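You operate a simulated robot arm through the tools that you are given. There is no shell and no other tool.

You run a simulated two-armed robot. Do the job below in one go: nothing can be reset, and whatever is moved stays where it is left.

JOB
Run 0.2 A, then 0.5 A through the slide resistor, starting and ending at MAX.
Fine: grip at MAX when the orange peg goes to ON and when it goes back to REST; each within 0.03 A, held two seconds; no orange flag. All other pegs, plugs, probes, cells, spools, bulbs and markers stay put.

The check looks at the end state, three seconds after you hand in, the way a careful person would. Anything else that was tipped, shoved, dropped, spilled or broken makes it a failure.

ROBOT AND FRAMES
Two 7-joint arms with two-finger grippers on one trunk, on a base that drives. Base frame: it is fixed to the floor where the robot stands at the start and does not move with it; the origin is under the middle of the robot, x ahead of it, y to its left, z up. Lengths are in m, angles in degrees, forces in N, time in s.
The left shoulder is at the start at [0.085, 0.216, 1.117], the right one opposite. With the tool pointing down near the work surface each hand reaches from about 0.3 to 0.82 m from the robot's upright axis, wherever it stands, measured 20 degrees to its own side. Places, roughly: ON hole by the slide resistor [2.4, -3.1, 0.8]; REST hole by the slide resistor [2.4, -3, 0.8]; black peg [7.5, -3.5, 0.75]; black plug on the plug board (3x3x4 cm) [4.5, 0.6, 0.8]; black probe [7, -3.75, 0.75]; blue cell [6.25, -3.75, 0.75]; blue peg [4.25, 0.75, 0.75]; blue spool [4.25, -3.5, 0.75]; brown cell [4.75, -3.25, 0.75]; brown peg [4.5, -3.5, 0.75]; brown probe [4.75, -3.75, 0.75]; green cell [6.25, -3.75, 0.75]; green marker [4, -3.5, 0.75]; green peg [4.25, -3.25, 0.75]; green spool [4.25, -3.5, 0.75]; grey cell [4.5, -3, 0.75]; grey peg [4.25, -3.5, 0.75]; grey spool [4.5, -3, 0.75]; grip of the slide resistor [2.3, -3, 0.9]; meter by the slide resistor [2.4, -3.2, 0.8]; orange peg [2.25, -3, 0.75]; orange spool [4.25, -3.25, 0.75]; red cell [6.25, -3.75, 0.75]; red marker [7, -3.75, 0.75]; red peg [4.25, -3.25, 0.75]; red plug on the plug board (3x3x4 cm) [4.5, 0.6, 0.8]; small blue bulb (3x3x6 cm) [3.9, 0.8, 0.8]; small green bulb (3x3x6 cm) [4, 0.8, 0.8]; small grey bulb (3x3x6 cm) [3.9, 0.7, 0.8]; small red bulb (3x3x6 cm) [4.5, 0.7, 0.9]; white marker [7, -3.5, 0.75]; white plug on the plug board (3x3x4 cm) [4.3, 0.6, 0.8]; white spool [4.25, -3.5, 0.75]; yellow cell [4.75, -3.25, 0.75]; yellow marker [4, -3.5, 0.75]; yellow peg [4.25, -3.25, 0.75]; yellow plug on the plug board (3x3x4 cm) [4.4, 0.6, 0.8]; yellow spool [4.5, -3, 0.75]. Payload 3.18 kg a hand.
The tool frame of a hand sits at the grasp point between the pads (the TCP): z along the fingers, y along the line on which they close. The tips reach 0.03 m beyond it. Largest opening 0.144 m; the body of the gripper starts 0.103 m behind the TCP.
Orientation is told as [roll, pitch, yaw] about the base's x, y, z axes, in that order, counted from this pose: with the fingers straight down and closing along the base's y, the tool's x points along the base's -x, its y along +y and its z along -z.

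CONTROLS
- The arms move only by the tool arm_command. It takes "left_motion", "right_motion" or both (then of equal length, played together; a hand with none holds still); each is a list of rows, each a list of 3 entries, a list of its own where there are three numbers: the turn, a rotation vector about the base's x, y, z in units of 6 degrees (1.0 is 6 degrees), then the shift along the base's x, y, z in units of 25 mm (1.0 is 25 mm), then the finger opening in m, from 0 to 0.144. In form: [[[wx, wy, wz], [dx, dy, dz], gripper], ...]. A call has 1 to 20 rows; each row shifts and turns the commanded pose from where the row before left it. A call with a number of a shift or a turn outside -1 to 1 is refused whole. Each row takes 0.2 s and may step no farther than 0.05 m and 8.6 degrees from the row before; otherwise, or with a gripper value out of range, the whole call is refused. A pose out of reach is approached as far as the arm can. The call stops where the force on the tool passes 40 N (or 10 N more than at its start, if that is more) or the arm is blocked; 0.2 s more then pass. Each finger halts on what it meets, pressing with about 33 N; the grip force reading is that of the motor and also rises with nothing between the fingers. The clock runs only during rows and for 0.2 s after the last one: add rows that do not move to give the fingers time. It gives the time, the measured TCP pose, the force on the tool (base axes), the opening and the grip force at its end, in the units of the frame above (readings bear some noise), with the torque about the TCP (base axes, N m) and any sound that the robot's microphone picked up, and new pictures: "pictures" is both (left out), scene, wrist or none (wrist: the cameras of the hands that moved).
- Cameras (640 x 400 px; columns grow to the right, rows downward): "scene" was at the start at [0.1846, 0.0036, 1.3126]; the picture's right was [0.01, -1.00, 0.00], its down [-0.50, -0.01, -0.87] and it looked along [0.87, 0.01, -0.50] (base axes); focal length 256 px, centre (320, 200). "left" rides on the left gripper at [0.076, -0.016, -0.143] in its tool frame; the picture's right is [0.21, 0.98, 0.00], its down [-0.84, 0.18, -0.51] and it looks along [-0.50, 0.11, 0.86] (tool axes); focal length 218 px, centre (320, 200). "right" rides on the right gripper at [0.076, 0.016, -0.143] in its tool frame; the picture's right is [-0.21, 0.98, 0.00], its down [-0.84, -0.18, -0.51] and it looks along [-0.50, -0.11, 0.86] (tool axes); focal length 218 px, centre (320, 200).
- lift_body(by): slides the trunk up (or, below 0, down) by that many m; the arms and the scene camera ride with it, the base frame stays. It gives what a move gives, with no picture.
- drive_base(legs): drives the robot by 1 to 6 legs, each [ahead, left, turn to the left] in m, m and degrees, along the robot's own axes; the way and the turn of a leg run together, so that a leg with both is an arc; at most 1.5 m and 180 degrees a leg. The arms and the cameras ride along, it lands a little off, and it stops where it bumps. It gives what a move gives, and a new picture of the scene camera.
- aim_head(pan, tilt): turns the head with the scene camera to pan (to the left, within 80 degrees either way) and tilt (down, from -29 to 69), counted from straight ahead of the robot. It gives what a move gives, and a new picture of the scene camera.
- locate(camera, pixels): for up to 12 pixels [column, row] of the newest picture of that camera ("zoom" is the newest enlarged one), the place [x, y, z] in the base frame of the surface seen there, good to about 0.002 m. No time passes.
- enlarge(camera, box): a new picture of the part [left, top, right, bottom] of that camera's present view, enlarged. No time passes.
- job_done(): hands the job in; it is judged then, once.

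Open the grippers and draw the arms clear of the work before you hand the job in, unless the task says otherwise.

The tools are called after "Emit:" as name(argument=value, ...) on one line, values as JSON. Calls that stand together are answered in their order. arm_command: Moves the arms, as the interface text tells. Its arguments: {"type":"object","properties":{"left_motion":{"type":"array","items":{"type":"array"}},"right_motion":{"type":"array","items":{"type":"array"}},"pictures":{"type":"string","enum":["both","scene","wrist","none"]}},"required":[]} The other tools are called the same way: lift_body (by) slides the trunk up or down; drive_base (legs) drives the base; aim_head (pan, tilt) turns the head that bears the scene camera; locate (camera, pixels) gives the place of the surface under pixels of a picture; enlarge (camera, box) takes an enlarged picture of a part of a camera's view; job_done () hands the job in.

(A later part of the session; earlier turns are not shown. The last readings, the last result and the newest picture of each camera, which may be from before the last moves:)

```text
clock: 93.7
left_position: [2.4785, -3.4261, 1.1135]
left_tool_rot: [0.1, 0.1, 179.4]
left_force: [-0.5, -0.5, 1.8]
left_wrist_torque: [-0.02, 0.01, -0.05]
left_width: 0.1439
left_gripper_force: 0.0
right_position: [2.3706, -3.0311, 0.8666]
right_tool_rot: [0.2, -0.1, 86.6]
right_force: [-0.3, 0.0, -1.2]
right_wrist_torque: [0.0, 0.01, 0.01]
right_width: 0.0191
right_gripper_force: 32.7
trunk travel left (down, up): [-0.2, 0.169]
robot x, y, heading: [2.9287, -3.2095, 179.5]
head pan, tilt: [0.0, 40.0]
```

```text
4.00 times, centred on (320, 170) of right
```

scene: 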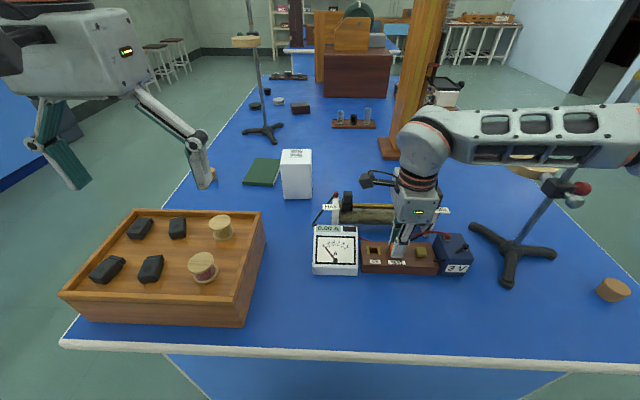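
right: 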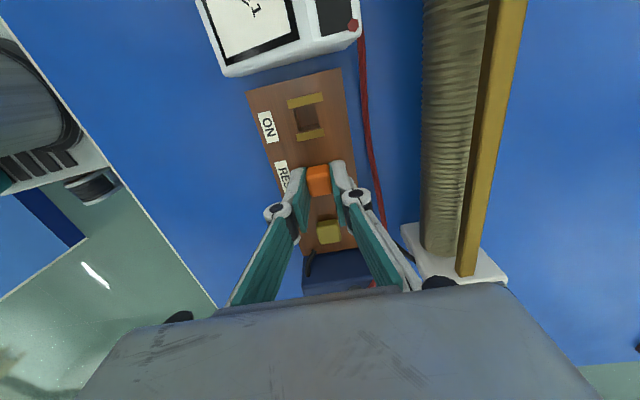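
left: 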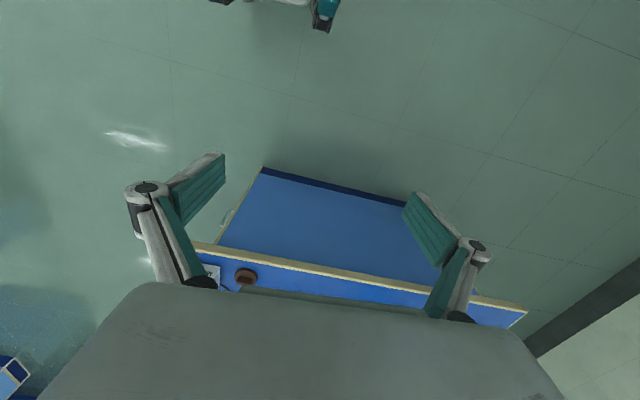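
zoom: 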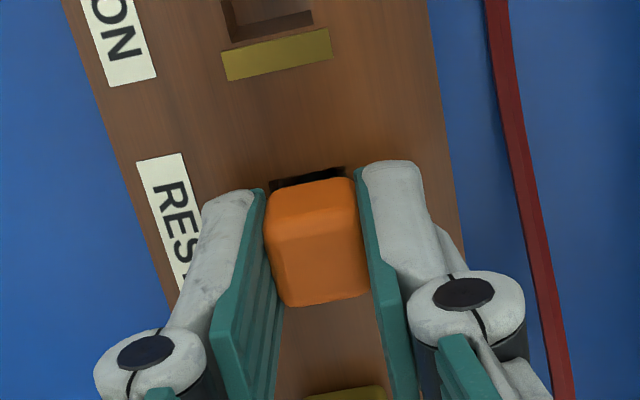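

The peg rises with the hand this time (width 0.019 still). I go on slowly by another 25 mm.

Emit:
arm_command(right_motion=[[[0, 0, 0], [0, 0, 0.05], 0.0], [[0, 0, 0], [0, 0, 0.08], 0.0], [[0, 0, 0], [0, 0, 0.1], 0.0], [[0, 0, 0], [0, 0, 0.1], 0.0], [[0, 0, 0], [0, 0, 0.1], 0.0], [[0, 0, 0], [0, 0, 0.1], 0.0], [[0, 0, 0], [0, 0, 0.1], 0.0], [[0, 0, 0], [0, 0, 0.1], 0.0], [[0, 0, 0], [0, 0, 0.1], 0.0], [[0, 0, 0], [0, 0, 0.08], 0.0], [[0, 0, 0], [0, 0, 0.05], 0.0]], pictures="none")

Emit:
enlarge(camera="scene", box=[355, 205, 435, 265])

Emit:
enlarge(camera="right", box=[250, 80, 390, 220])

```text
clock: 96.1
left_position: [2.4778, -3.4271, 1.1139]
left_tool_rot: [0.0, 0.0, 179.5]
left_force: [-0.8, 0.0, -0.5]
left_wrist_torque: [0.02, 0.03, 0.03]
left_width: 0.144
left_gripper_force: 0.1
right_position: [2.3702, -3.0321, 0.8904]
right_tool_rot: [0.1, 0.0, 86.6]
right_force: [-0.2, 0.5, -0.5]
right_wrist_torque: [0.02, -0.02, 0.03]
right_width: 0.0188
right_gripper_force: 33.1
trunk travel left (down, up): [-0.2, 0.169]
robot x, y, heading: [2.9252, -3.2095, 179.1]
head pan, tilt: [0.0, 40.0]
```

```text
6.67 times, centred on (395, 235) of scene
```

zoom: 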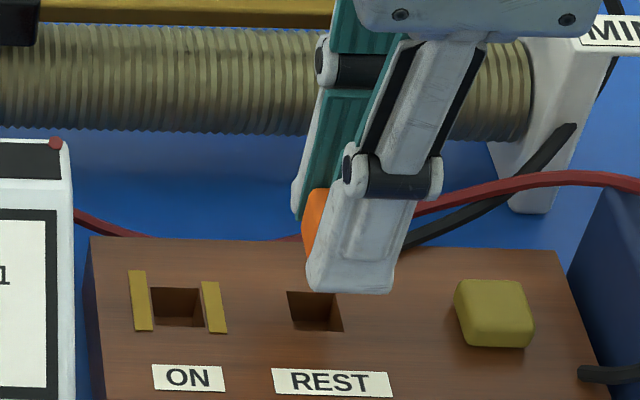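

```text
2.86 times, centred on (320, 150) of right
```

zoom: 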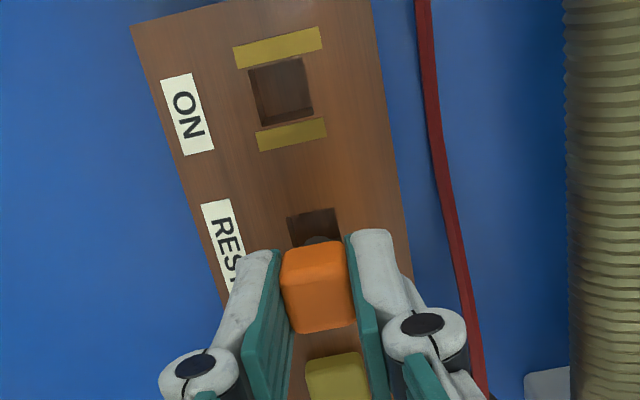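

The peg is out by about 29 mm and both holes are visible. I measure both hole outlines from the wrist zoom before moving.

Emit:
locate(camera="zoom", pixels=[[247, 68], [306, 55], [258, 131], [318, 118], [285, 215], [341, 205], [280, 42], [290, 134], [345, 230], [318, 238], [305, 255], [320, 290]])

Emit:
enlarge(camera="scene", box=[365, 225, 425, 265])

Emit:
locate(camera="zoom", pixels=[[63, 229], [140, 229], [70, 293], [148, 296], [270, 235], [338, 234], [283, 305], [362, 305], [50, 250], [160, 260]])

```text
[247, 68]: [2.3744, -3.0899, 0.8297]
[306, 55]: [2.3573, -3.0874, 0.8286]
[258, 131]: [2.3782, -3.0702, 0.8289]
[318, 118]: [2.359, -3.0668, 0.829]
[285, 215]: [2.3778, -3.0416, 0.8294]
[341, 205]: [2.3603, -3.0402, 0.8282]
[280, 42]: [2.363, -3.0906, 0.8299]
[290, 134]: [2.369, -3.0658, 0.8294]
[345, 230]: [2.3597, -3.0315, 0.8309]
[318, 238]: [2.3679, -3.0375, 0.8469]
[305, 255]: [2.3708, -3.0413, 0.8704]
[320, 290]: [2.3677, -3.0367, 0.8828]
```

```text
10.00 times, centred on (395, 245) of scene
```

zoom: 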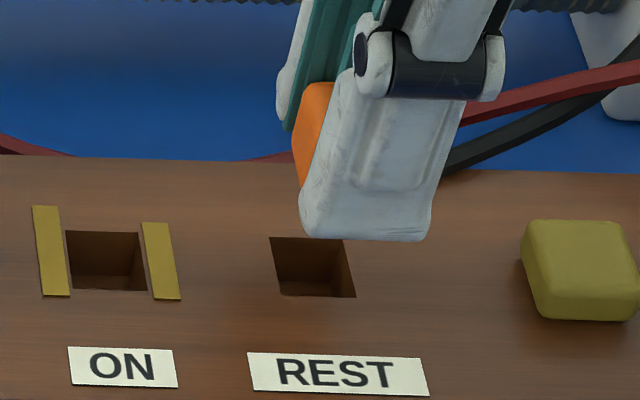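

```text
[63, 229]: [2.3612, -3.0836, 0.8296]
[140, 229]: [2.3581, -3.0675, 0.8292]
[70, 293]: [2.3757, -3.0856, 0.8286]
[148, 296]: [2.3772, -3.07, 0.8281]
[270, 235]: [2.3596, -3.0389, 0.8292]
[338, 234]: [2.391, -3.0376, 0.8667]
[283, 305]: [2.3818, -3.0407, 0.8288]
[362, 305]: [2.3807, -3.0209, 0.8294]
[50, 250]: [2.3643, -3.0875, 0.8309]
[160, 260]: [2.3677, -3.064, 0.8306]
```

ON hole centre is about (2.3676,-3.0777) and REST about (2.3693,-3.0312). I lift 15 mm more, then move slowly along the board by (-3.0,-46.3) mm so that the peg hangs above ON.

Emit:
arm_command(right_motion=[[[0, 0, 0], [0, 0, 0.06], 0.0], [[0, 0, 0], [0, 0, 0.1], 0.0], [[0, 0, 0], [0, 0, 0.1], 0.0], [[0, 0, 0], [0, 0, 0.1], 0.0], [[0, 0, 0], [0, 0, 0.1], 0.0], [[0, 0, 0], [0, 0, 0.1], 0.0], [[0, 0, 0], [0, 0, 0.06], 0.0], [[0, 0, 0], [0, -0.08, 0], 0.0], [[0, 0, 0], [-0.01, -0.16, 0], 0.0], [[0, 0, 0], [-0.015, -0.22, 0], 0.0], [[0, 0, 0], [-0.015, -0.22, 0], 0.0], [[0, 0, 0], [-0.02, -0.25, 0], 0.0], [[0, 0, 0], [-0.02, -0.25, 0], 0.0], [[0, 0, 0], [-0.015, -0.22, 0], 0.0], [[0, 0, 0], [-0.015, -0.22, 0], 0.0], [[0, 0, 0], [-0.01, -0.15, 0], 0.0], [[0, 0, 0], [0, -0.08, 0], 0.0], [[0, 0, 0], [0, 0, 0], 0.0], [[0, 0, 0], [0, 0, 0], 0.0]])

Emit:
enlarge(camera="scene", box=[345, 195, 425, 265])

Emit:
enlarge(camera="right", box=[250, 80, 390, 220])

```text
clock: 100.1
left_position: [2.4772, -3.4257, 1.1141]
left_tool_rot: [0.0, 0.0, 179.4]
left_force: [-0.5, 0.1, 0.2]
left_wrist_torque: [0.01, 0.03, 0.01]
left_width: 0.144
left_gripper_force: 0.2
right_position: [2.367, -3.0754, 0.9048]
right_tool_rot: [0.0, 0.1, 86.6]
right_force: [-0.3, -0.5, 0.2]
right_wrist_torque: [0.02, -0.03, 0.0]
right_width: 0.0188
right_gripper_force: 33.0
trunk travel left (down, up): [-0.2, 0.169]
robot x, y, heading: [2.9238, -3.2048, 179.4]
head pan, tilt: [0.0, 40.0]
```

scene: 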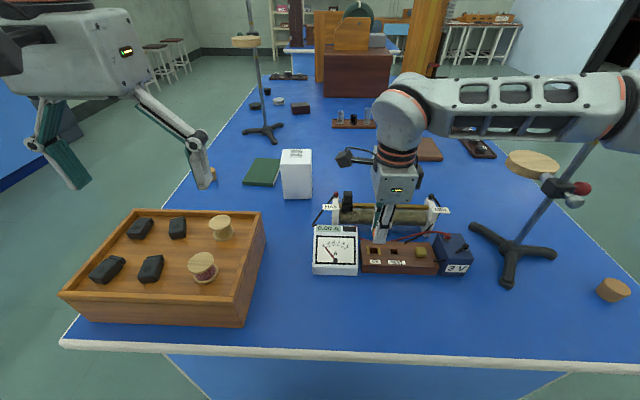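
right: 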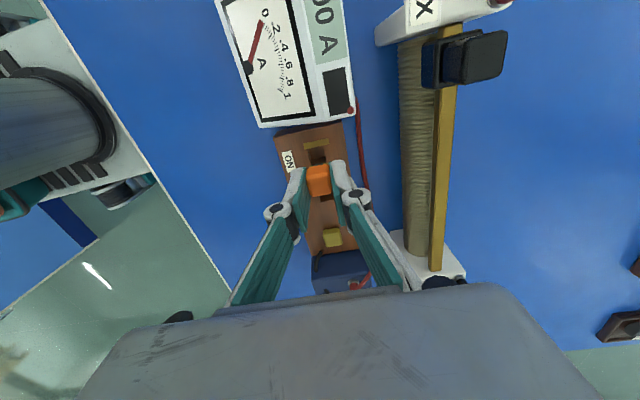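

```text
5.71 times, centred on (385, 230) of scene
```

zoom: 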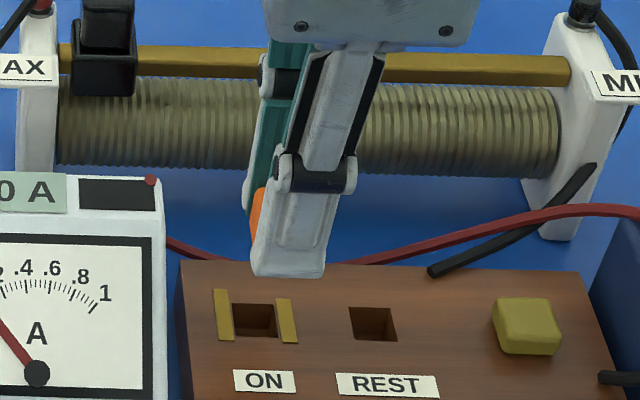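

```text
2.86 times, centred on (320, 150) of right
```

zoom: 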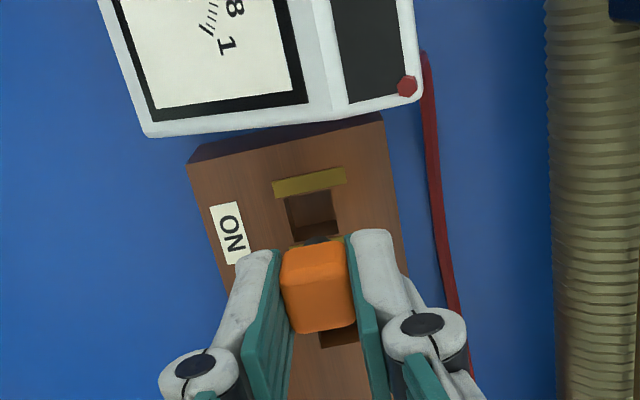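

The peg hangs over ON. I take a still reading and locate the peg's faces to check its place relative to the hole.

Emit:
arm_command(right_motion=[[[0, 0, 0], [0, 0, 0], 0.0], [[0, 0, 0], [0, 0, 0], 0.0]], pictures="none")

Emit:
enlarge(camera="right", box=[280, 120, 360, 200])

Emit:
locate(camera="zoom", pixels=[[310, 320], [310, 360], [310, 385], [270, 360], [350, 350], [320, 306], [300, 308], [340, 303], [250, 220], [345, 205], [300, 100], [380, 290]])

```text
clock: 100.7
left_position: [2.4786, -3.4266, 1.1133]
left_tool_rot: [0.1, -0.1, 179.2]
left_force: [-0.1, 0.3, -0.1]
left_wrist_torque: [-0.01, 0.01, 0.0]
left_width: 0.1439
left_gripper_force: 0.2
right_position: [2.3648, -3.0758, 0.9056]
right_tool_rot: [0.1, 0.0, 86.7]
right_force: [0.1, 0.3, 0.1]
right_wrist_torque: [0.01, 0.01, -0.04]
right_width: 0.0187
right_gripper_force: 32.6
trunk travel left (down, up): [-0.2, 0.169]
robot x, y, heading: [2.9214, -3.2115, 179.2]
head pan, tilt: [0.0, 40.0]
```

```text
5.00 times, centred on (320, 160) of right
```

zoom: 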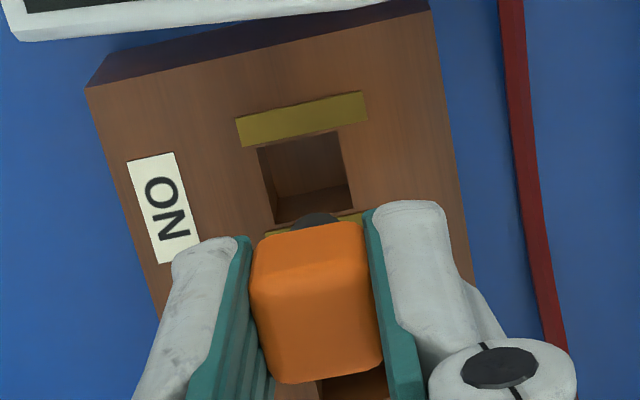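

```text
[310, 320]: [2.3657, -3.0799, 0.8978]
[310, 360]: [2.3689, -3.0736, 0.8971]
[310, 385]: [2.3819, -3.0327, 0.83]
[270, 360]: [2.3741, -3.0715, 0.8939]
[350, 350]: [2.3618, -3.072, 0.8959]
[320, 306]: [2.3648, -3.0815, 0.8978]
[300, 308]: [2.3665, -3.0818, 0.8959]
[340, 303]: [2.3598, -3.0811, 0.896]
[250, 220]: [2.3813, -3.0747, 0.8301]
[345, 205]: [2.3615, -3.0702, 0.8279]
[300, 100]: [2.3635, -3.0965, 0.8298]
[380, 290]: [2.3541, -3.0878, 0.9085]
```

Peg centre is (2.3665,-3.0775) against the hole's (2.3676,-3.0777), so I shift +1 mm in x. Then I lower slowly by 30 mm and check the force.

Emit:
arm_command(right_motion=[[[0, 0, 0], [0.04, 0, 0], 0.0], [[0, 0, 0], [0, 0, -0.06], 0.0], [[0, 0, 0], [0, 0, -0.1], 0.0], [[0, 0, 0], [0, 0, -0.1], 0.0], [[0, 0, 0], [0, 0, -0.1], 0.0], [[0, 0, 0], [0, 0, -0.1], 0.0], [[0, 0, 0], [0, 0, -0.1], 0.0], [[0, 0, 0], [0, 0, -0.1], 0.0], [[0, 0, 0], [0, 0, -0.1], 0.0], [[0, 0, 0], [0, 0, -0.1], 0.0], [[0, 0, 0], [0, 0, -0.1], 0.0], [[0, 0, 0], [0, 0, -0.1], 0.0], [[0, 0, 0], [0, 0, -0.1], 0.0], [[0, 0, 0], [0, 0, -0.04], 0.0]], pictures="none")

Emit:
enlarge(camera="scene", box=[345, 205, 425, 265])

Emit:
enlarge(camera="right", box=[270, 110, 370, 200])

```text
clock: 103.7
left_position: [2.4784, -3.4275, 1.1136]
left_tool_rot: [0.1, 0.0, 179.4]
left_force: [-0.3, -0.4, -0.4]
left_wrist_torque: [0.0, -0.01, 0.01]
left_width: 0.1438
left_gripper_force: 0.0
right_position: [2.367, -3.0786, 0.8746]
right_tool_rot: [0.2, 0.0, 86.6]
right_force: [0.3, -0.3, -0.7]
right_wrist_torque: [-0.01, 0.0, 0.0]
right_width: 0.0191
right_gripper_force: 32.6
trunk travel left (down, up): [-0.2, 0.169]
robot x, y, heading: [2.9296, -3.2104, 179.3]
head pan, tilt: [0.0, 40.0]
```

```text
6.67 times, centred on (385, 235) of scene
```

zoom: 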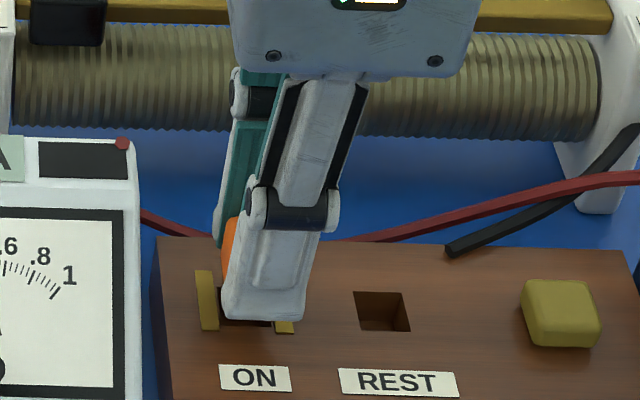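

```text
4.44 times, centred on (320, 155) of right
```

zoom: 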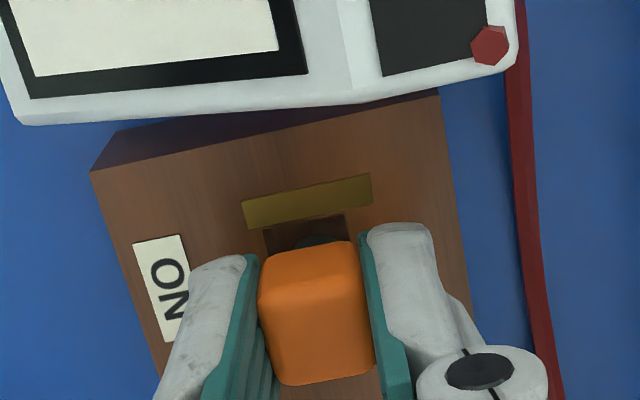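

There is no contact force and the shank goes into the ON hole. I lower the last 13 mm slowly.

Emit:
arm_command(right_motion=[[[0, 0, 0], [0, 0, -0.08], 0.0], [[0, 0, 0], [0, 0, -0.08], 0.0], [[0, 0, 0], [0, 0, -0.08], 0.0], [[0, 0, 0], [0, 0, -0.08], 0.0], [[0, 0, 0], [0, 0, -0.08], 0.0], [[0, 0, 0], [0, 0, -0.08], 0.0], [[0, 0, 0], [0, 0, -0.04], 0.0], [[0, 0, 0], [0, 0, 0], 0.0]], pictures="none")

Emit:
enlarge(camera="scene", box=[305, 195, 425, 275])

Emit:
enlarge(camera="right", box=[270, 110, 370, 200])

```text
clock: 105.5
left_position: [2.4774, -3.4267, 1.1138]
left_tool_rot: [0.0, -0.1, 179.4]
left_force: [-0.9, -0.6, -0.2]
left_wrist_torque: [0.0, 0.03, -0.03]
left_width: 0.1442
left_gripper_force: 0.1
right_position: [2.3691, -3.0764, 0.8615]
right_tool_rot: [0.0, 0.0, 86.6]
right_force: [-0.5, -0.2, -0.1]
right_wrist_torque: [0.02, 0.02, 0.01]
right_width: 0.019
right_gripper_force: 32.8
trunk travel left (down, up): [-0.2, 0.169]
robot x, y, heading: [2.9239, -3.2101, 179.2]
head pan, tilt: [0.0, 40.0]
```

```text
5.00 times, centred on (365, 235) of scene
```

zoom: 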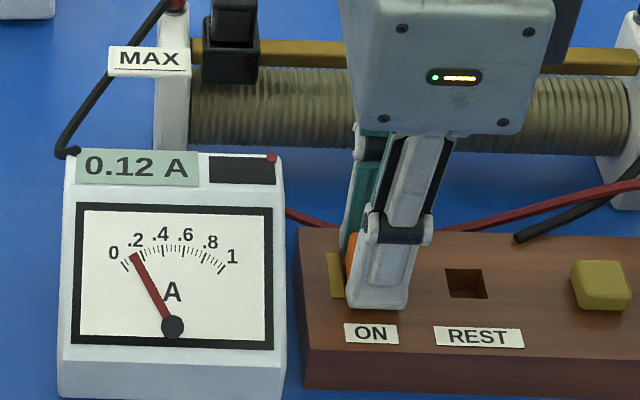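

```text
4.44 times, centred on (320, 155) of right
```

zoom: 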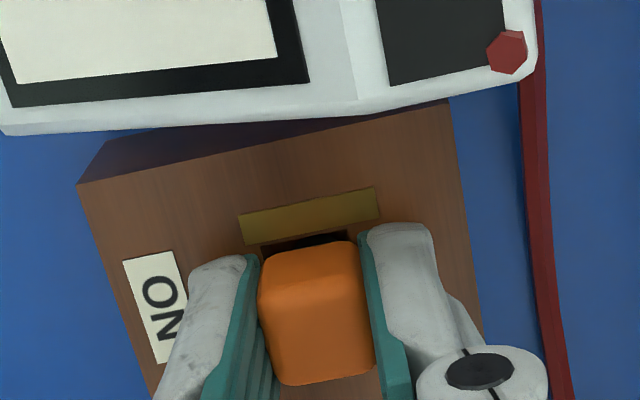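

The peg is seated in ON: the meter reads 0.12 A at MAX. I open the fingers and lift away.

Emit:
arm_command(right_motion=[[[0, 0, 0], [0, 0, 0], 0.02], [[0, 0, 0], [0, 0, 0], 0.025], [[0, 0, 0], [0, 0, 0], 0.035], [[0, 0, 0], [0, 0, 0], 0.045], [[0, 0, 0], [0, 0, 0], 0.045], [[0, 0, 0], [0, 0, 0.3], 0.045], [[0, 0, 0], [0, 0, 0.6], 0.045], [[0, 0, 0], [0, 0, 0.9], 0.045], [[0, 0, 0], [0, 0, 0.9], 0.045], [[0, 0, 0], [0, 0, 0.9], 0.045], [[0, 0, 0], [0, 0, 0.9], 0.045], [[0, 0, 0], [0, 0, 0.9], 0.045], [[0, 0, 0], [0, 0, 0], 0.045]])

Emit:
enlarge(camera="scene", box=[305, 185, 465, 285])

```text
clock: 108.3
left_position: [2.4787, -3.4262, 1.1139]
left_tool_rot: [0.0, 0.0, 179.4]
left_force: [-0.6, -0.8, 0.0]
left_wrist_torque: [0.03, 0.0, -0.03]
left_width: 0.1442
left_gripper_force: 0.0
right_position: [2.3662, -3.0771, 0.9977]
right_tool_rot: [0.0, 0.0, 86.6]
right_force: [-0.1, 0.2, -0.8]
right_wrist_torque: [-0.03, -0.04, -0.01]
right_width: 0.045
right_gripper_force: 0.0
trunk travel left (down, up): [-0.2, 0.169]
robot x, y, heading: [2.9269, -3.2093, 179.4]
head pan, tilt: [0.0, 40.0]
```

scene: 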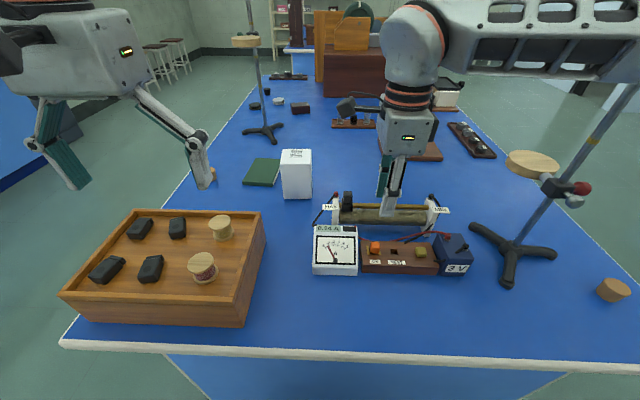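
right: 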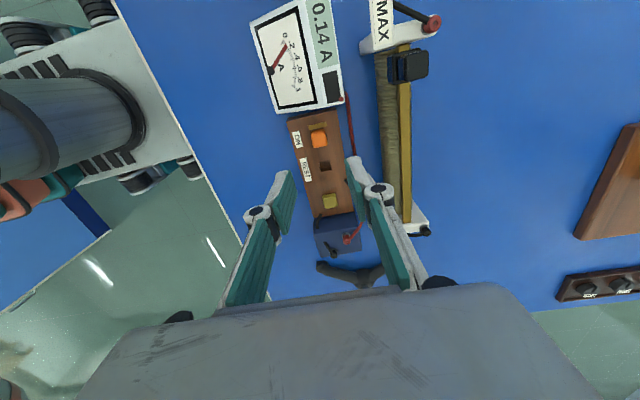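

```text
4.00 times, centred on (385, 235) of scene
```

zoom: 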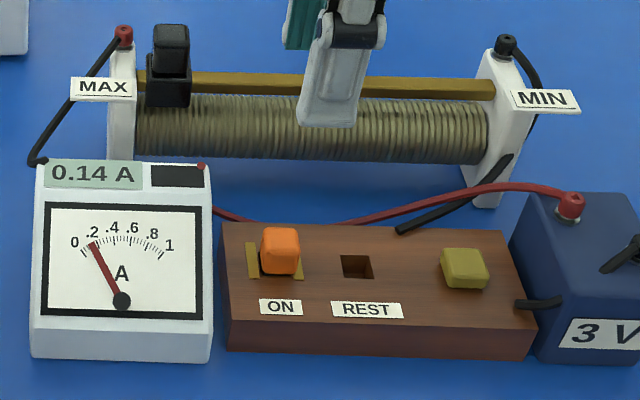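

The peg stands in ON and the meter shows 0.14 A. I find the knob's exact place again from the wrist camera (around (407,66)).

Emit:
enlarge(camera="right", box=[360, 20, 460, 110])

Emit:
locate(camera="right", pixels=[[416, 65], [408, 65], [425, 65], [416, 52], [416, 77], [400, 65]])

Emit:
locate(camera="scene", pixels=[[347, 194], [344, 194], [351, 194], [347, 192], [347, 200]])

```text
4.44 times, centred on (410, 65) of right
```

zoom: 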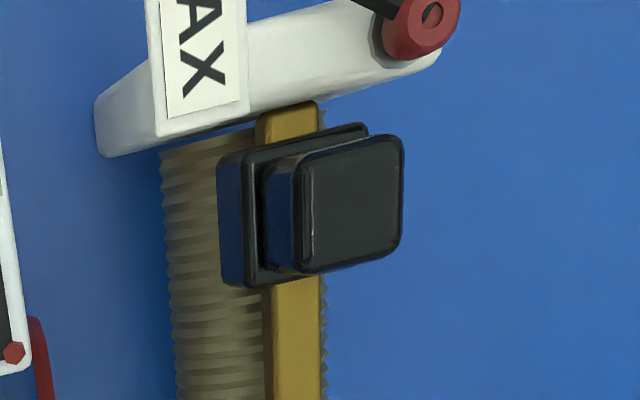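

```text
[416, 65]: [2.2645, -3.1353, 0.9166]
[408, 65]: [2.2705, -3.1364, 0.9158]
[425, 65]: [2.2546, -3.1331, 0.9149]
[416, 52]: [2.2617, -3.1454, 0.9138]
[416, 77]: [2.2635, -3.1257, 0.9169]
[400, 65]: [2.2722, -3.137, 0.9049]
```

```text
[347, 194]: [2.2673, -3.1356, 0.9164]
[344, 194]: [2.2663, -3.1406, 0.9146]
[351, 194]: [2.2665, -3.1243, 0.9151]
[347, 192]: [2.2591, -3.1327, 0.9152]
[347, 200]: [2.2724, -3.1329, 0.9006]
```

Knob centre at MAX is about (2.263,-3.1335). I move over it and stop with the tips just above its top to verify.

Emit:
arm_command(right_motion=[[[0, 0, 0], [-0.5, -0.3, 0], 0.045], [[0, 0, 0], [-0.9, -0.47, 0], 0.045], [[0, 0, 0], [-0.9, -0.47, 0], 0.045], [[0, 0, 0], [-0.9, -0.47, 0], 0.045], [[0, 0, 0], [-0.94, -0.48, 0], 0.045], [[0, 0, 0], [0, 0, 0], 0.045], [[0, 0, 0], [0, 0, -0.6], 0.045], [[0, 0, 0], [0, 0, -0.6], 0.045], [[0, 0, 0], [0, 0, -0.6], 0.045], [[0, 0, 0], [0, 0, 0], 0.045], [[0, 0, 0], [0, 0, 0], 0.045]])

Emit:
enlarge(camera="right", box=[240, 100, 420, 220])

Emit:
locate(camera="right", pixels=[[290, 175], [345, 165], [318, 165], [318, 180]])

```text
clock: 110.7
left_position: [2.4778, -3.427, 1.1151]
left_tool_rot: [0.0, 0.0, 179.4]
left_force: [-0.3, -0.6, -0.1]
left_wrist_torque: [0.01, -0.01, 0.01]
left_width: 0.1437
left_gripper_force: 0.1
right_position: [2.2627, -3.1314, 0.9525]
right_tool_rot: [0.0, 0.0, 86.6]
right_force: [0.5, -0.1, -0.6]
right_wrist_torque: [-0.03, 0.0, 0.0]
right_width: 0.0448
right_gripper_force: 0.0
trunk travel left (down, up): [-0.2, 0.169]
robot x, y, heading: [2.9247, -3.2104, 179.4]
head pan, tilt: [0.0, 40.0]
```

scene: 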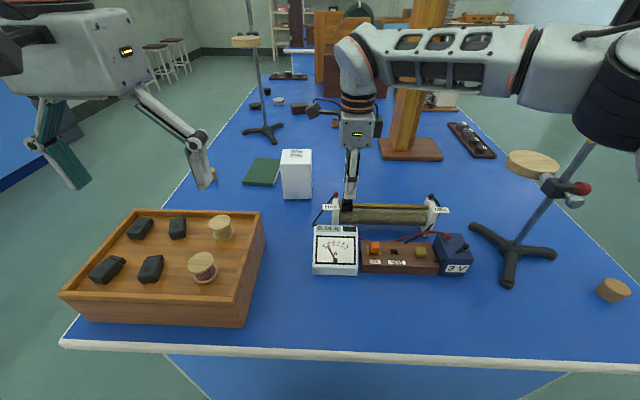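
right: 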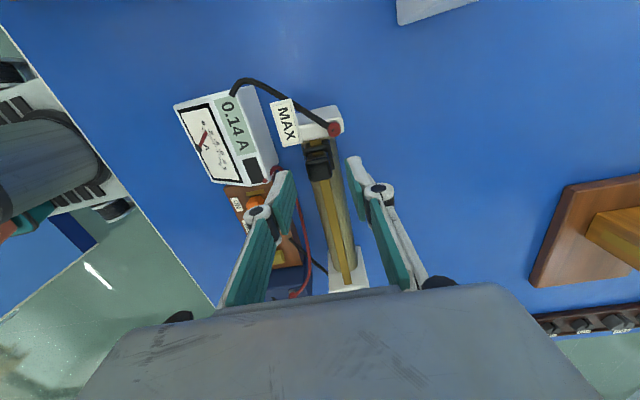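

```text
3.33 times, centred on (330, 160) of right
```

zoom: 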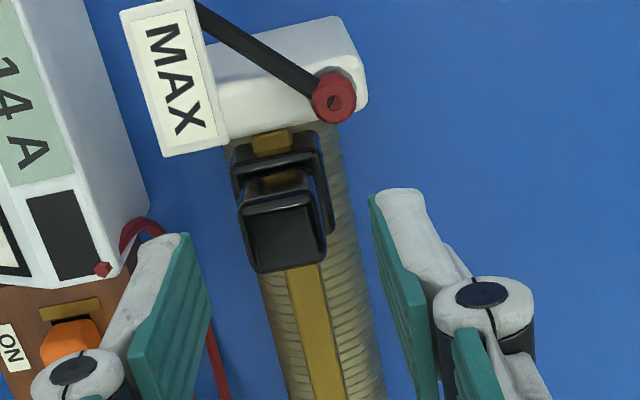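

```text
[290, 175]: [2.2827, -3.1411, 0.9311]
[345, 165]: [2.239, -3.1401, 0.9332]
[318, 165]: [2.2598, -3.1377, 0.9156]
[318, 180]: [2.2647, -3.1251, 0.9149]
```

The fingers straddle the knob symmetrically. I lower 28 mm and close on it.

Emit:
arm_command(right_motion=[[[0, 0, 0], [0, 0, -0.6], 0.045], [[0, 0, 0], [0, 0, -0.54], 0.045], [[0, 0, 0], [0, 0, 0], 0.045], [[0, 0, 0], [0, 0, 0], 0.035], [[0, 0, 0], [0, 0, 0], 0.025], [[0, 0, 0], [0, 0, 0], 0.012], [[0, 0, 0], [0, 0, 0], 0.012], [[0, 0, 0], [0, 0, 0], 0.012]])

Emit:
enlarge(camera="scene", box=[305, 185, 465, 285])

```text
clock: 112.5
left_position: [2.4778, -3.4254, 1.115]
left_tool_rot: [0.0, 0.0, 179.3]
left_force: [-0.3, 0.1, 1.3]
left_wrist_torque: [-0.01, 0.02, -0.05]
left_width: 0.144
left_gripper_force: 0.0
right_position: [2.2632, -3.1319, 0.924]
right_tool_rot: [-0.1, 0.0, 86.7]
right_force: [-0.2, 0.6, -0.9]
right_wrist_torque: [0.03, -0.02, 0.53]
right_width: 0.0218
right_gripper_force: 44.6
trunk travel left (down, up): [-0.2, 0.169]
robot x, y, heading: [2.9224, -3.2086, 179.4]
head pan, tilt: [0.0, 40.0]
```

scene: 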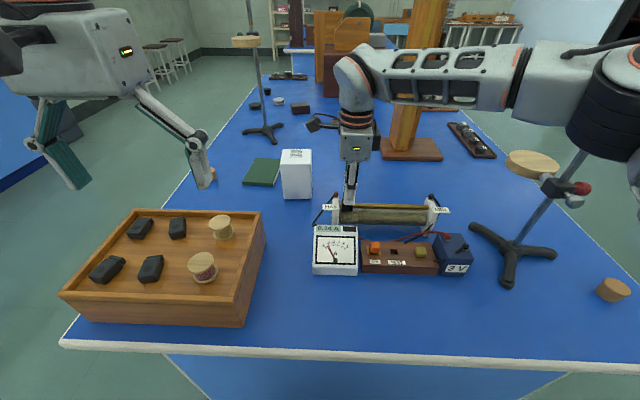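
right: 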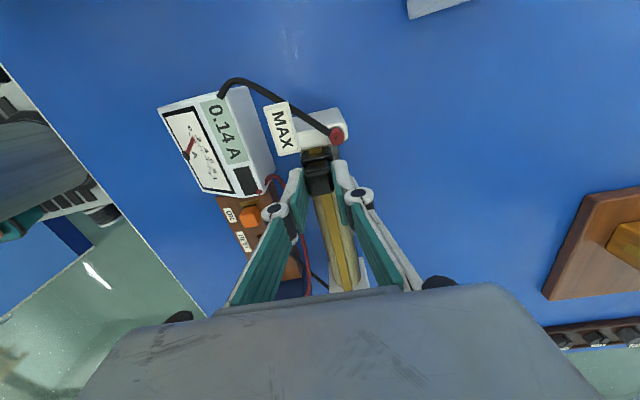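

```text
4.00 times, centred on (385, 235) of scene
```

zoom: 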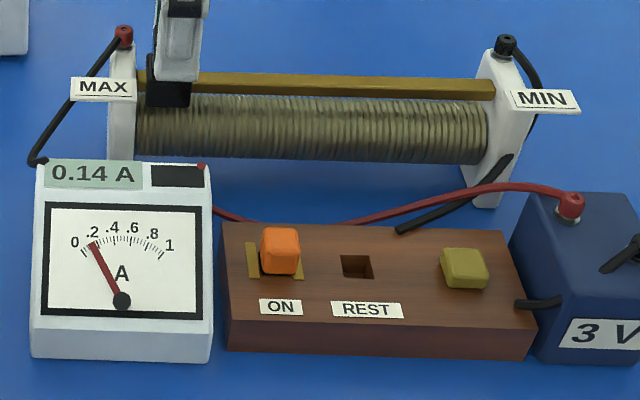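

The knob is gripped with no side force and the meter shows 0.14 A. I slide 30 mm toward MIN and read the meter.

Emit:
arm_command(right_motion=[[[0, 0, 0], [0.013, 0.2, 0], 0.012], [[0, 0, 0], [0.013, 0.2, 0], 0.012], [[0, 0, 0], [0.013, 0.2, 0], 0.012], [[0, 0, 0], [0.013, 0.2, 0], 0.012], [[0, 0, 0], [0.013, 0.2, 0], 0.012], [[0, 0, 0], [0.013, 0.2, 0], 0.012], [[0, 0, 0], [0, 0, 0], 0.012]], pictures="none")

Emit:
enlarge(camera="scene", box=[305, 185, 465, 285])

```text
clock: 114.1
left_position: [2.4764, -3.4255, 1.1139]
left_tool_rot: [0.0, 0.0, 179.4]
left_force: [0.5, -0.1, -0.2]
left_wrist_torque: [0.02, 0.02, 0.01]
left_width: 0.1436
left_gripper_force: 0.1
right_position: [2.2646, -3.1009, 0.9239]
right_tool_rot: [0.2, 0.0, 86.6]
right_force: [-14.2, 1.9, 3.6]
right_wrist_torque: [0.16, 0.44, 0.48]
right_width: 0.022
right_gripper_force: 44.9
trunk travel left (down, up): [-0.2, 0.169]
robot x, y, heading: [2.9259, -3.2086, 179.4]
head pan, tilt: [0.0, 40.0]
```

```text
4.00 times, centred on (385, 235) of scene
```

zoom: 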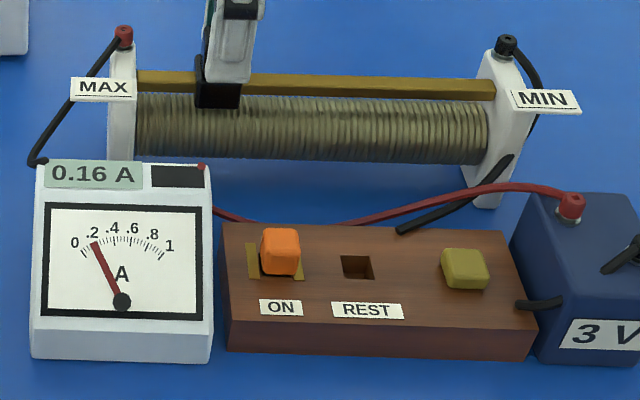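

The meter shows 0.16 A; x-force is -14 N, so I test a 1 mm shift in -x to relieve it.

Emit:
arm_command(right_motion=[[[0, 0, 0], [-0.04, 0, 0], 0.012], [[0, 0, 0], [0, 0, 0], 0.012]], pictures="none")

```text
clock: 114.7
left_position: [2.4772, -3.4262, 1.1145]
left_tool_rot: [0.1, 0.0, 179.2]
left_force: [0.3, -0.3, 0.4]
left_wrist_torque: [0.0, -0.05, -0.01]
left_width: 0.1438
left_gripper_force: 0.0
right_position: [2.2649, -3.1012, 0.9244]
right_tool_rot: [0.1, 0.0, 86.7]
right_force: [-17.1, 1.7, 8.7]
right_wrist_torque: [0.46, 0.47, 0.47]
right_width: 0.0219
right_gripper_force: 44.7
trunk travel left (down, up): [-0.2, 0.169]
robot x, y, heading: [2.9248, -3.2066, 179.3]
head pan, tilt: [0.0, 40.0]
```

The x-force got slightly worse, so I try the other way, +2 mm.

Emit:
arm_command(right_motion=[[[0, 0, 0], [0.08, 0, 0], 0.012], [[0, 0, 0], [0, 0, 0], 0.012]], pictures="none")

```text
clock: 115.3
left_position: [2.477, -3.4271, 1.1139]
left_tool_rot: [0.0, 0.0, 179.4]
left_force: [-0.7, -0.4, -0.6]
left_wrist_torque: [0.01, 0.02, -0.01]
left_width: 0.1443
left_gripper_force: 0.2
right_position: [2.2646, -3.1017, 0.9249]
right_tool_rot: [0.2, 0.1, 86.6]
right_force: [-24.2, 1.3, 9.0]
right_wrist_torque: [-0.4, 0.48, 0.36]
right_width: 0.0218
right_gripper_force: 44.9
trunk travel left (down, up): [-0.2, 0.169]
robot x, y, heading: [2.9241, -3.2117, 179.6]
head pan, tilt: [0.0, 40.0]
```

Going +x made it -24 N, so -x is the relieving direction. I shift -3 mm and watch.

Emit:
arm_command(right_motion=[[[0, 0, 0], [-0.12, 0, 0], 0.012], [[0, 0, 0], [0, 0, 0], 0.012], [[0, 0, 0], [0, 0, 0], 0.012]], pictures="none")

Emit:
arm_command(right_motion=[[[0, 0, 0], [0, 0, 0], 0.012], [[0, 0, 0], [0, 0, 0], 0.012]], pictures="none")

```text
clock: 116.1
left_position: [2.4781, -3.4265, 1.1134]
left_tool_rot: [0.1, 0.0, 179.4]
left_force: [0.4, -0.5, -0.3]
left_wrist_torque: [0.0, 0.01, 0.0]
left_width: 0.1437
left_gripper_force: 0.1
right_position: [2.2637, -3.1022, 0.9237]
right_tool_rot: [0.0, 0.0, 86.7]
right_force: [-12.6, 1.4, 14.8]
right_wrist_torque: [0.33, 0.3, 0.54]
right_width: 0.0215
right_gripper_force: 44.7
trunk travel left (down, up): [-0.2, 0.169]
robot x, y, heading: [2.9249, -3.2111, 179.3]
head pan, tilt: [0.0, 40.0]
```

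```text
clock: 116.7
left_position: [2.4793, -3.4267, 1.1145]
left_tool_rot: [0.0, -0.2, 179.4]
left_force: [-0.5, -0.1, -0.3]
left_wrist_torque: [0.01, -0.03, -0.02]
left_width: 0.1438
left_gripper_force: 0.0
right_position: [2.264, -3.1012, 0.9237]
right_tool_rot: [0.1, 0.1, 86.6]
right_force: [-11.1, -0.3, 15.4]
right_wrist_torque: [0.12, 0.25, 0.49]
right_width: 0.0218
right_gripper_force: 44.9
trunk travel left (down, up): [-0.2, 0.169]
robot x, y, heading: [2.9205, -3.2097, 179.2]
head pan, tilt: [0.0, 40.0]
```

Sensitivity is about 4 N per mm; I shift -2 mm in x and +2 mm in z to take the remaining forces out.

Emit:
arm_command(right_motion=[[[0, 0, 0], [-0.08, 0, 0.08], 0.012], [[0, 0, 0], [0, 0, 0], 0.012], [[0, 0, 0], [0, 0, 0], 0.012]], pictures="none")

Emit:
enlarge(camera="scene", box=[305, 185, 465, 285])

```text
clock: 117.5
left_position: [2.4775, -3.4268, 1.114]
left_tool_rot: [0.1, 0.0, 179.3]
left_force: [0.6, 0.0, -0.4]
left_wrist_torque: [-0.02, 0.02, 0.0]
left_width: 0.1439
left_gripper_force: 0.0
right_position: [2.2637, -3.1013, 0.9247]
right_tool_rot: [-0.3, 0.0, 86.5]
right_force: [2.6, 0.1, 0.5]
right_wrist_torque: [-0.82, -0.13, 0.44]
right_width: 0.0218
right_gripper_force: 45.3
trunk travel left (down, up): [-0.2, 0.169]
robot x, y, heading: [2.924, -3.21, 179.3]
head pan, tilt: [0.0, 40.0]
```

```text
4.00 times, centred on (385, 235) of scene
```

zoom: 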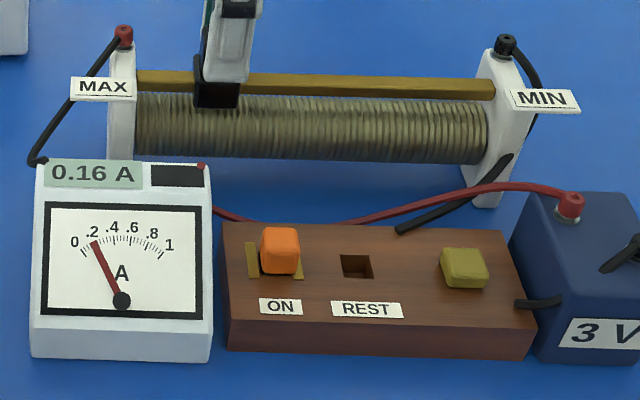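

Forces are now near zero at 0.16 A. I slide another 30 mm toward MIN with a smaller x drift and read again.

Emit:
arm_command(right_motion=[[[0, 0, 0], [0.006, 0.2, 0], 0.012], [[0, 0, 0], [0.006, 0.2, 0], 0.012], [[0, 0, 0], [0.006, 0.2, 0], 0.012], [[0, 0, 0], [0.006, 0.2, 0], 0.012], [[0, 0, 0], [0.006, 0.2, 0], 0.012], [[0, 0, 0], [0.006, 0.2, 0], 0.012], [[0, 0, 0], [0, 0, 0], 0.012]], pictures="none")

Emit:
enlarge(camera="scene", box=[305, 185, 465, 285])

```text
clock: 119.1
left_position: [2.479, -3.4248, 1.1142]
left_tool_rot: [0.0, 0.0, 179.4]
left_force: [-0.1, 0.0, 0.0]
left_wrist_torque: [0.03, 0.0, 0.04]
left_width: 0.144
left_gripper_force: 0.1
right_position: [2.2661, -3.072, 0.9242]
right_tool_rot: [-0.3, -0.1, 86.6]
right_force: [26.3, -0.1, -24.1]
right_wrist_torque: [0.33, -0.53, 0.54]
right_width: 0.0216
right_gripper_force: 45.3
trunk travel left (down, up): [-0.2, 0.169]
robot x, y, heading: [2.9211, -3.2108, 179.4]
head pan, tilt: [0.0, 40.0]
```

```text
4.00 times, centred on (385, 235) of scene
```

zoom: 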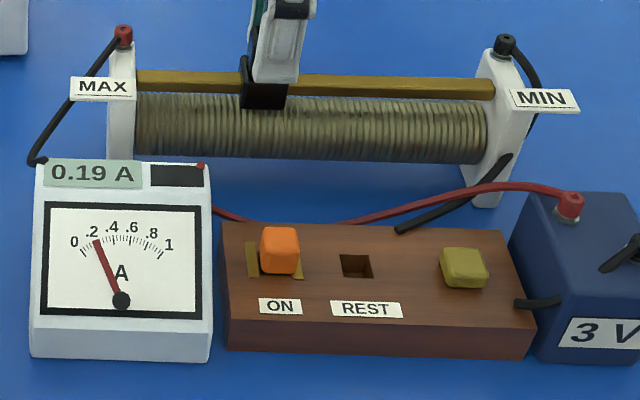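

The meter shows 0.19 A; x +26 N and z -24 N need relief. I shift +3 mm x, -2 mm z and 7 mm more along the rod toward 0.20 A.

Emit:
arm_command(right_motion=[[[0, 0, 0], [0.06, 0.07, -0.04], 0.012], [[0, 0, 0], [0.06, 0.07, -0.04], 0.012], [[0, 0, 0], [0.0, 0.07, 0], 0.012], [[0, 0, 0], [0.0, 0.07, 0], 0.012], [[0, 0, 0], [0, 0, 0], 0.012], [[0, 0, 0], [0, 0, 0], 0.012]], pictures="none")

Emit:
enlarge(camera="scene", box=[305, 185, 465, 285])

```text
clock: 120.5
left_position: [2.4784, -3.4268, 1.1141]
left_tool_rot: [0.1, -0.1, 179.4]
left_force: [0.2, 0.6, 0.4]
left_wrist_torque: [-0.01, 0.02, -0.01]
left_width: 0.144
left_gripper_force: 0.0
right_position: [2.2662, -3.0648, 0.9253]
right_tool_rot: [0.1, 0.1, 86.5]
right_force: [16.6, -0.3, -9.9]
right_wrist_torque: [0.02, -0.44, 0.41]
right_width: 0.0218
right_gripper_force: 45.0
trunk travel left (down, up): [-0.2, 0.169]
robot x, y, heading: [2.9248, -3.2081, 179.1]
head pan, tilt: [0.0, 40.0]
```

```text
4.00 times, centred on (385, 235) of scene
```

zoom: 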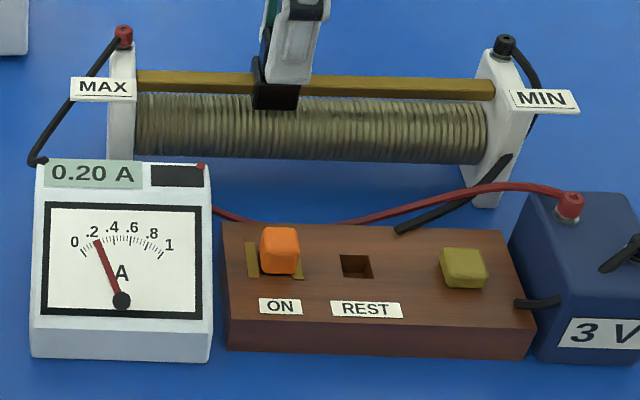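

The meter reads 0.20 A. I hold still for over three seconds.

Emit:
arm_command(right_motion=[[[0, 0, 0], [0, 0, 0], 0.012], [[0, 0, 0], [0, 0, 0], 0.012], [[0, 0, 0], [0, 0, 0], 0.012], [[0, 0, 0], [0, 0, 0], 0.012], [[0, 0, 0], [0, 0, 0], 0.012], [[0, 0, 0], [0, 0, 0], 0.012], [[0, 0, 0], [0, 0, 0], 0.012], [[0, 0, 0], [0, 0, 0], 0.012], [[0, 0, 0], [0, 0, 0], 0.012], [[0, 0, 0], [0, 0, 0], 0.012], [[0, 0, 0], [0, 0, 0], 0.012], [[0, 0, 0], [0, 0, 0], 0.012], [[0, 0, 0], [0, 0, 0], 0.012], [[0, 0, 0], [0, 0, 0], 0.012], [[0, 0, 0], [0, 0, 0], 0.012], [[0, 0, 0], [0, 0, 0], 0.012]], pictures="none")

Emit:
enlarge(camera="scene", box=[305, 185, 465, 285])

```text
clock: 123.9
left_position: [2.4785, -3.4267, 1.1146]
left_tool_rot: [0.0, -0.2, 179.4]
left_force: [0.0, 0.3, 0.2]
left_wrist_torque: [-0.01, 0.01, 0.01]
left_width: 0.1439
left_gripper_force: 0.0
right_position: [2.2656, -3.0648, 0.9255]
right_tool_rot: [0.1, 0.1, 86.6]
right_force: [8.4, 0.0, 4.5]
right_wrist_torque: [0.04, -0.22, 0.48]
right_width: 0.0217
right_gripper_force: 45.2
trunk travel left (down, up): [-0.2, 0.169]
robot x, y, heading: [2.9239, -3.2045, 179.4]
head pan, tilt: [0.0, 40.0]
```

```text
4.00 times, centred on (385, 235) of scene
```

zoom: 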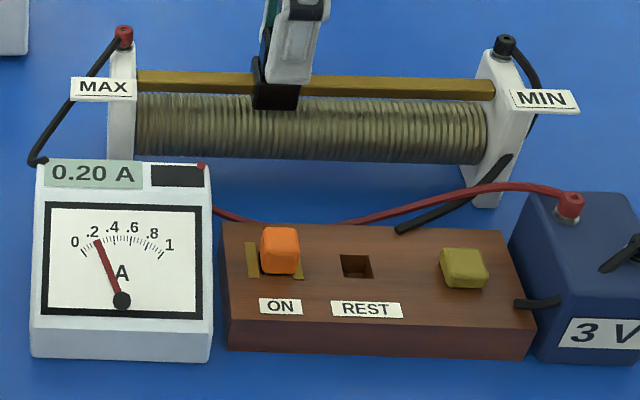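

0.20 A held for more than three seconds. By the readings, about 90 mm more gives 0.5 A, so I first slide 50 mm and read.

Emit:
arm_command(right_motion=[[[0, 0, 0], [0.016, 0.15, 0], 0.012], [[0, 0, 0], [0.016, 0.2, 0], 0.012], [[0, 0, 0], [0.016, 0.2, 0], 0.012], [[0, 0, 0], [0.016, 0.2, 0], 0.012], [[0, 0, 0], [0.016, 0.2, 0], 0.012], [[0, 0, 0], [0.016, 0.2, 0], 0.012], [[0, 0, 0], [0.016, 0.2, 0], 0.012], [[0, 0, 0], [0.016, 0.2, 0], 0.012], [[0, 0, 0], [0.016, 0.2, 0], 0.012], [[0, 0, 0], [0.016, 0.2, 0], 0.012], [[0, 0, 0], [0, 0, 0], 0.012], [[0, 0, 0], [0, 0, 0], 0.012]])

Emit:
enlarge(camera="scene", box=[305, 185, 465, 285])

```text
clock: 126.5
left_position: [2.4782, -3.4268, 1.114]
left_tool_rot: [0.0, 0.0, 179.4]
left_force: [0.0, 0.4, 0.5]
left_wrist_torque: [-0.01, 0.03, -0.04]
left_width: 0.1436
left_gripper_force: 0.0
right_position: [2.2684, -3.017, 0.9241]
right_tool_rot: [0.2, 0.0, 86.5]
right_force: [-8.5, 1.6, 6.6]
right_wrist_torque: [0.16, 0.24, 0.43]
right_width: 0.0219
right_gripper_force: 45.0
trunk travel left (down, up): [-0.2, 0.169]
robot x, y, heading: [2.9215, -3.2105, 179.2]
head pan, tilt: [0.0, 40.0]
```

scene: 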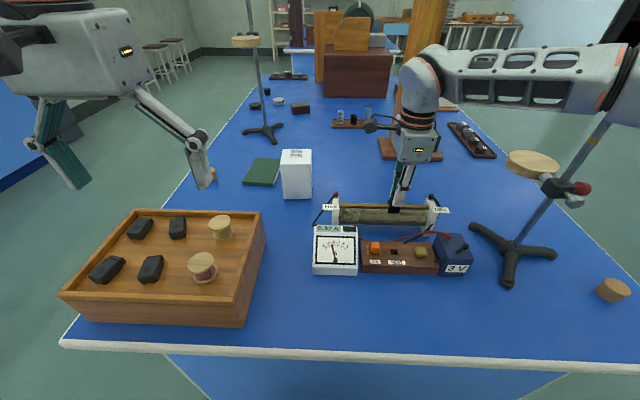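
right: 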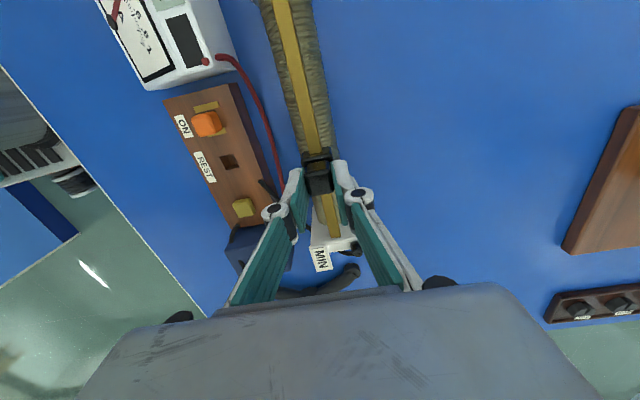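

```text
4.00 times, centred on (385, 235) of scene
```

zoom: 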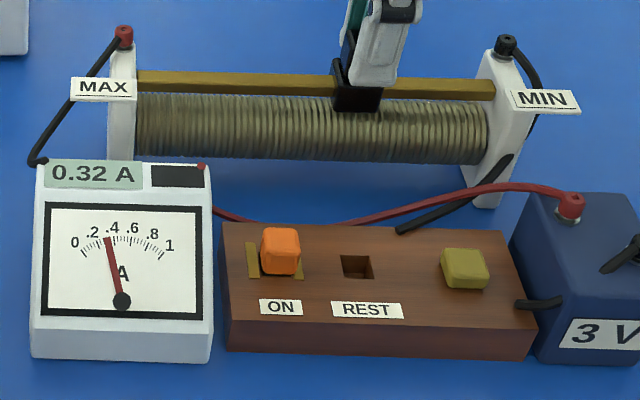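

The meter reads 0.32 A (about 117 Ω/m), so roughly 29 mm are left. I slide 18 mm and read again.

Emit:
arm_command(right_motion=[[[0, 0, 0], [0.0, 0.12, 0], 0.012], [[0, 0, 0], [0.004, 0.12, 0], 0.012], [[0, 0, 0], [0.004, 0.12, 0], 0.012], [[0, 0, 0], [0.004, 0.12, 0], 0.012], [[0, 0, 0], [0.004, 0.12, 0], 0.012], [[0, 0, 0], [0.004, 0.12, 0], 0.012], [[0, 0, 0], [0, 0, 0], 0.012], [[0, 0, 0], [0, 0, 0], 0.012]], pictures="none")

Emit:
enlarge(camera="scene", box=[305, 185, 465, 285])

```text
clock: 128.3
left_position: [2.479, -3.4272, 1.1148]
left_tool_rot: [0.0, -0.2, 179.5]
left_force: [-0.3, -0.6, 0.0]
left_wrist_torque: [0.02, -0.02, -0.01]
left_width: 0.1438
left_gripper_force: 0.0
right_position: [2.2684, -2.9971, 0.9253]
right_tool_rot: [0.1, 0.1, 86.6]
right_force: [-8.4, 0.3, 16.5]
right_wrist_torque: [-0.04, 0.2, 0.42]
right_width: 0.0215
right_gripper_force: 44.9
trunk travel left (down, up): [-0.2, 0.169]
robot x, y, heading: [2.9262, -3.2097, 179.2]
head pan, tilt: [0.0, 40.0]
```

```text
4.00 times, centred on (385, 235) of scene
```

zoom: 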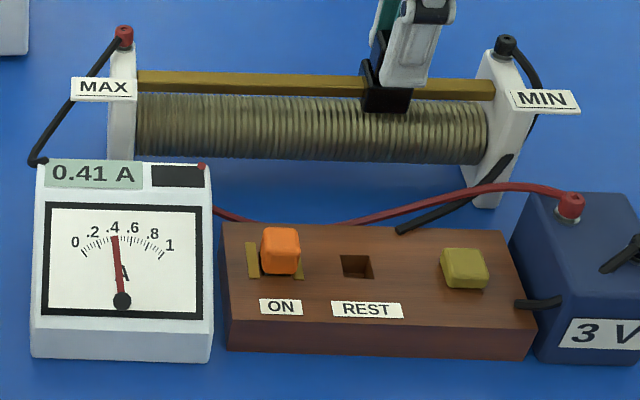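

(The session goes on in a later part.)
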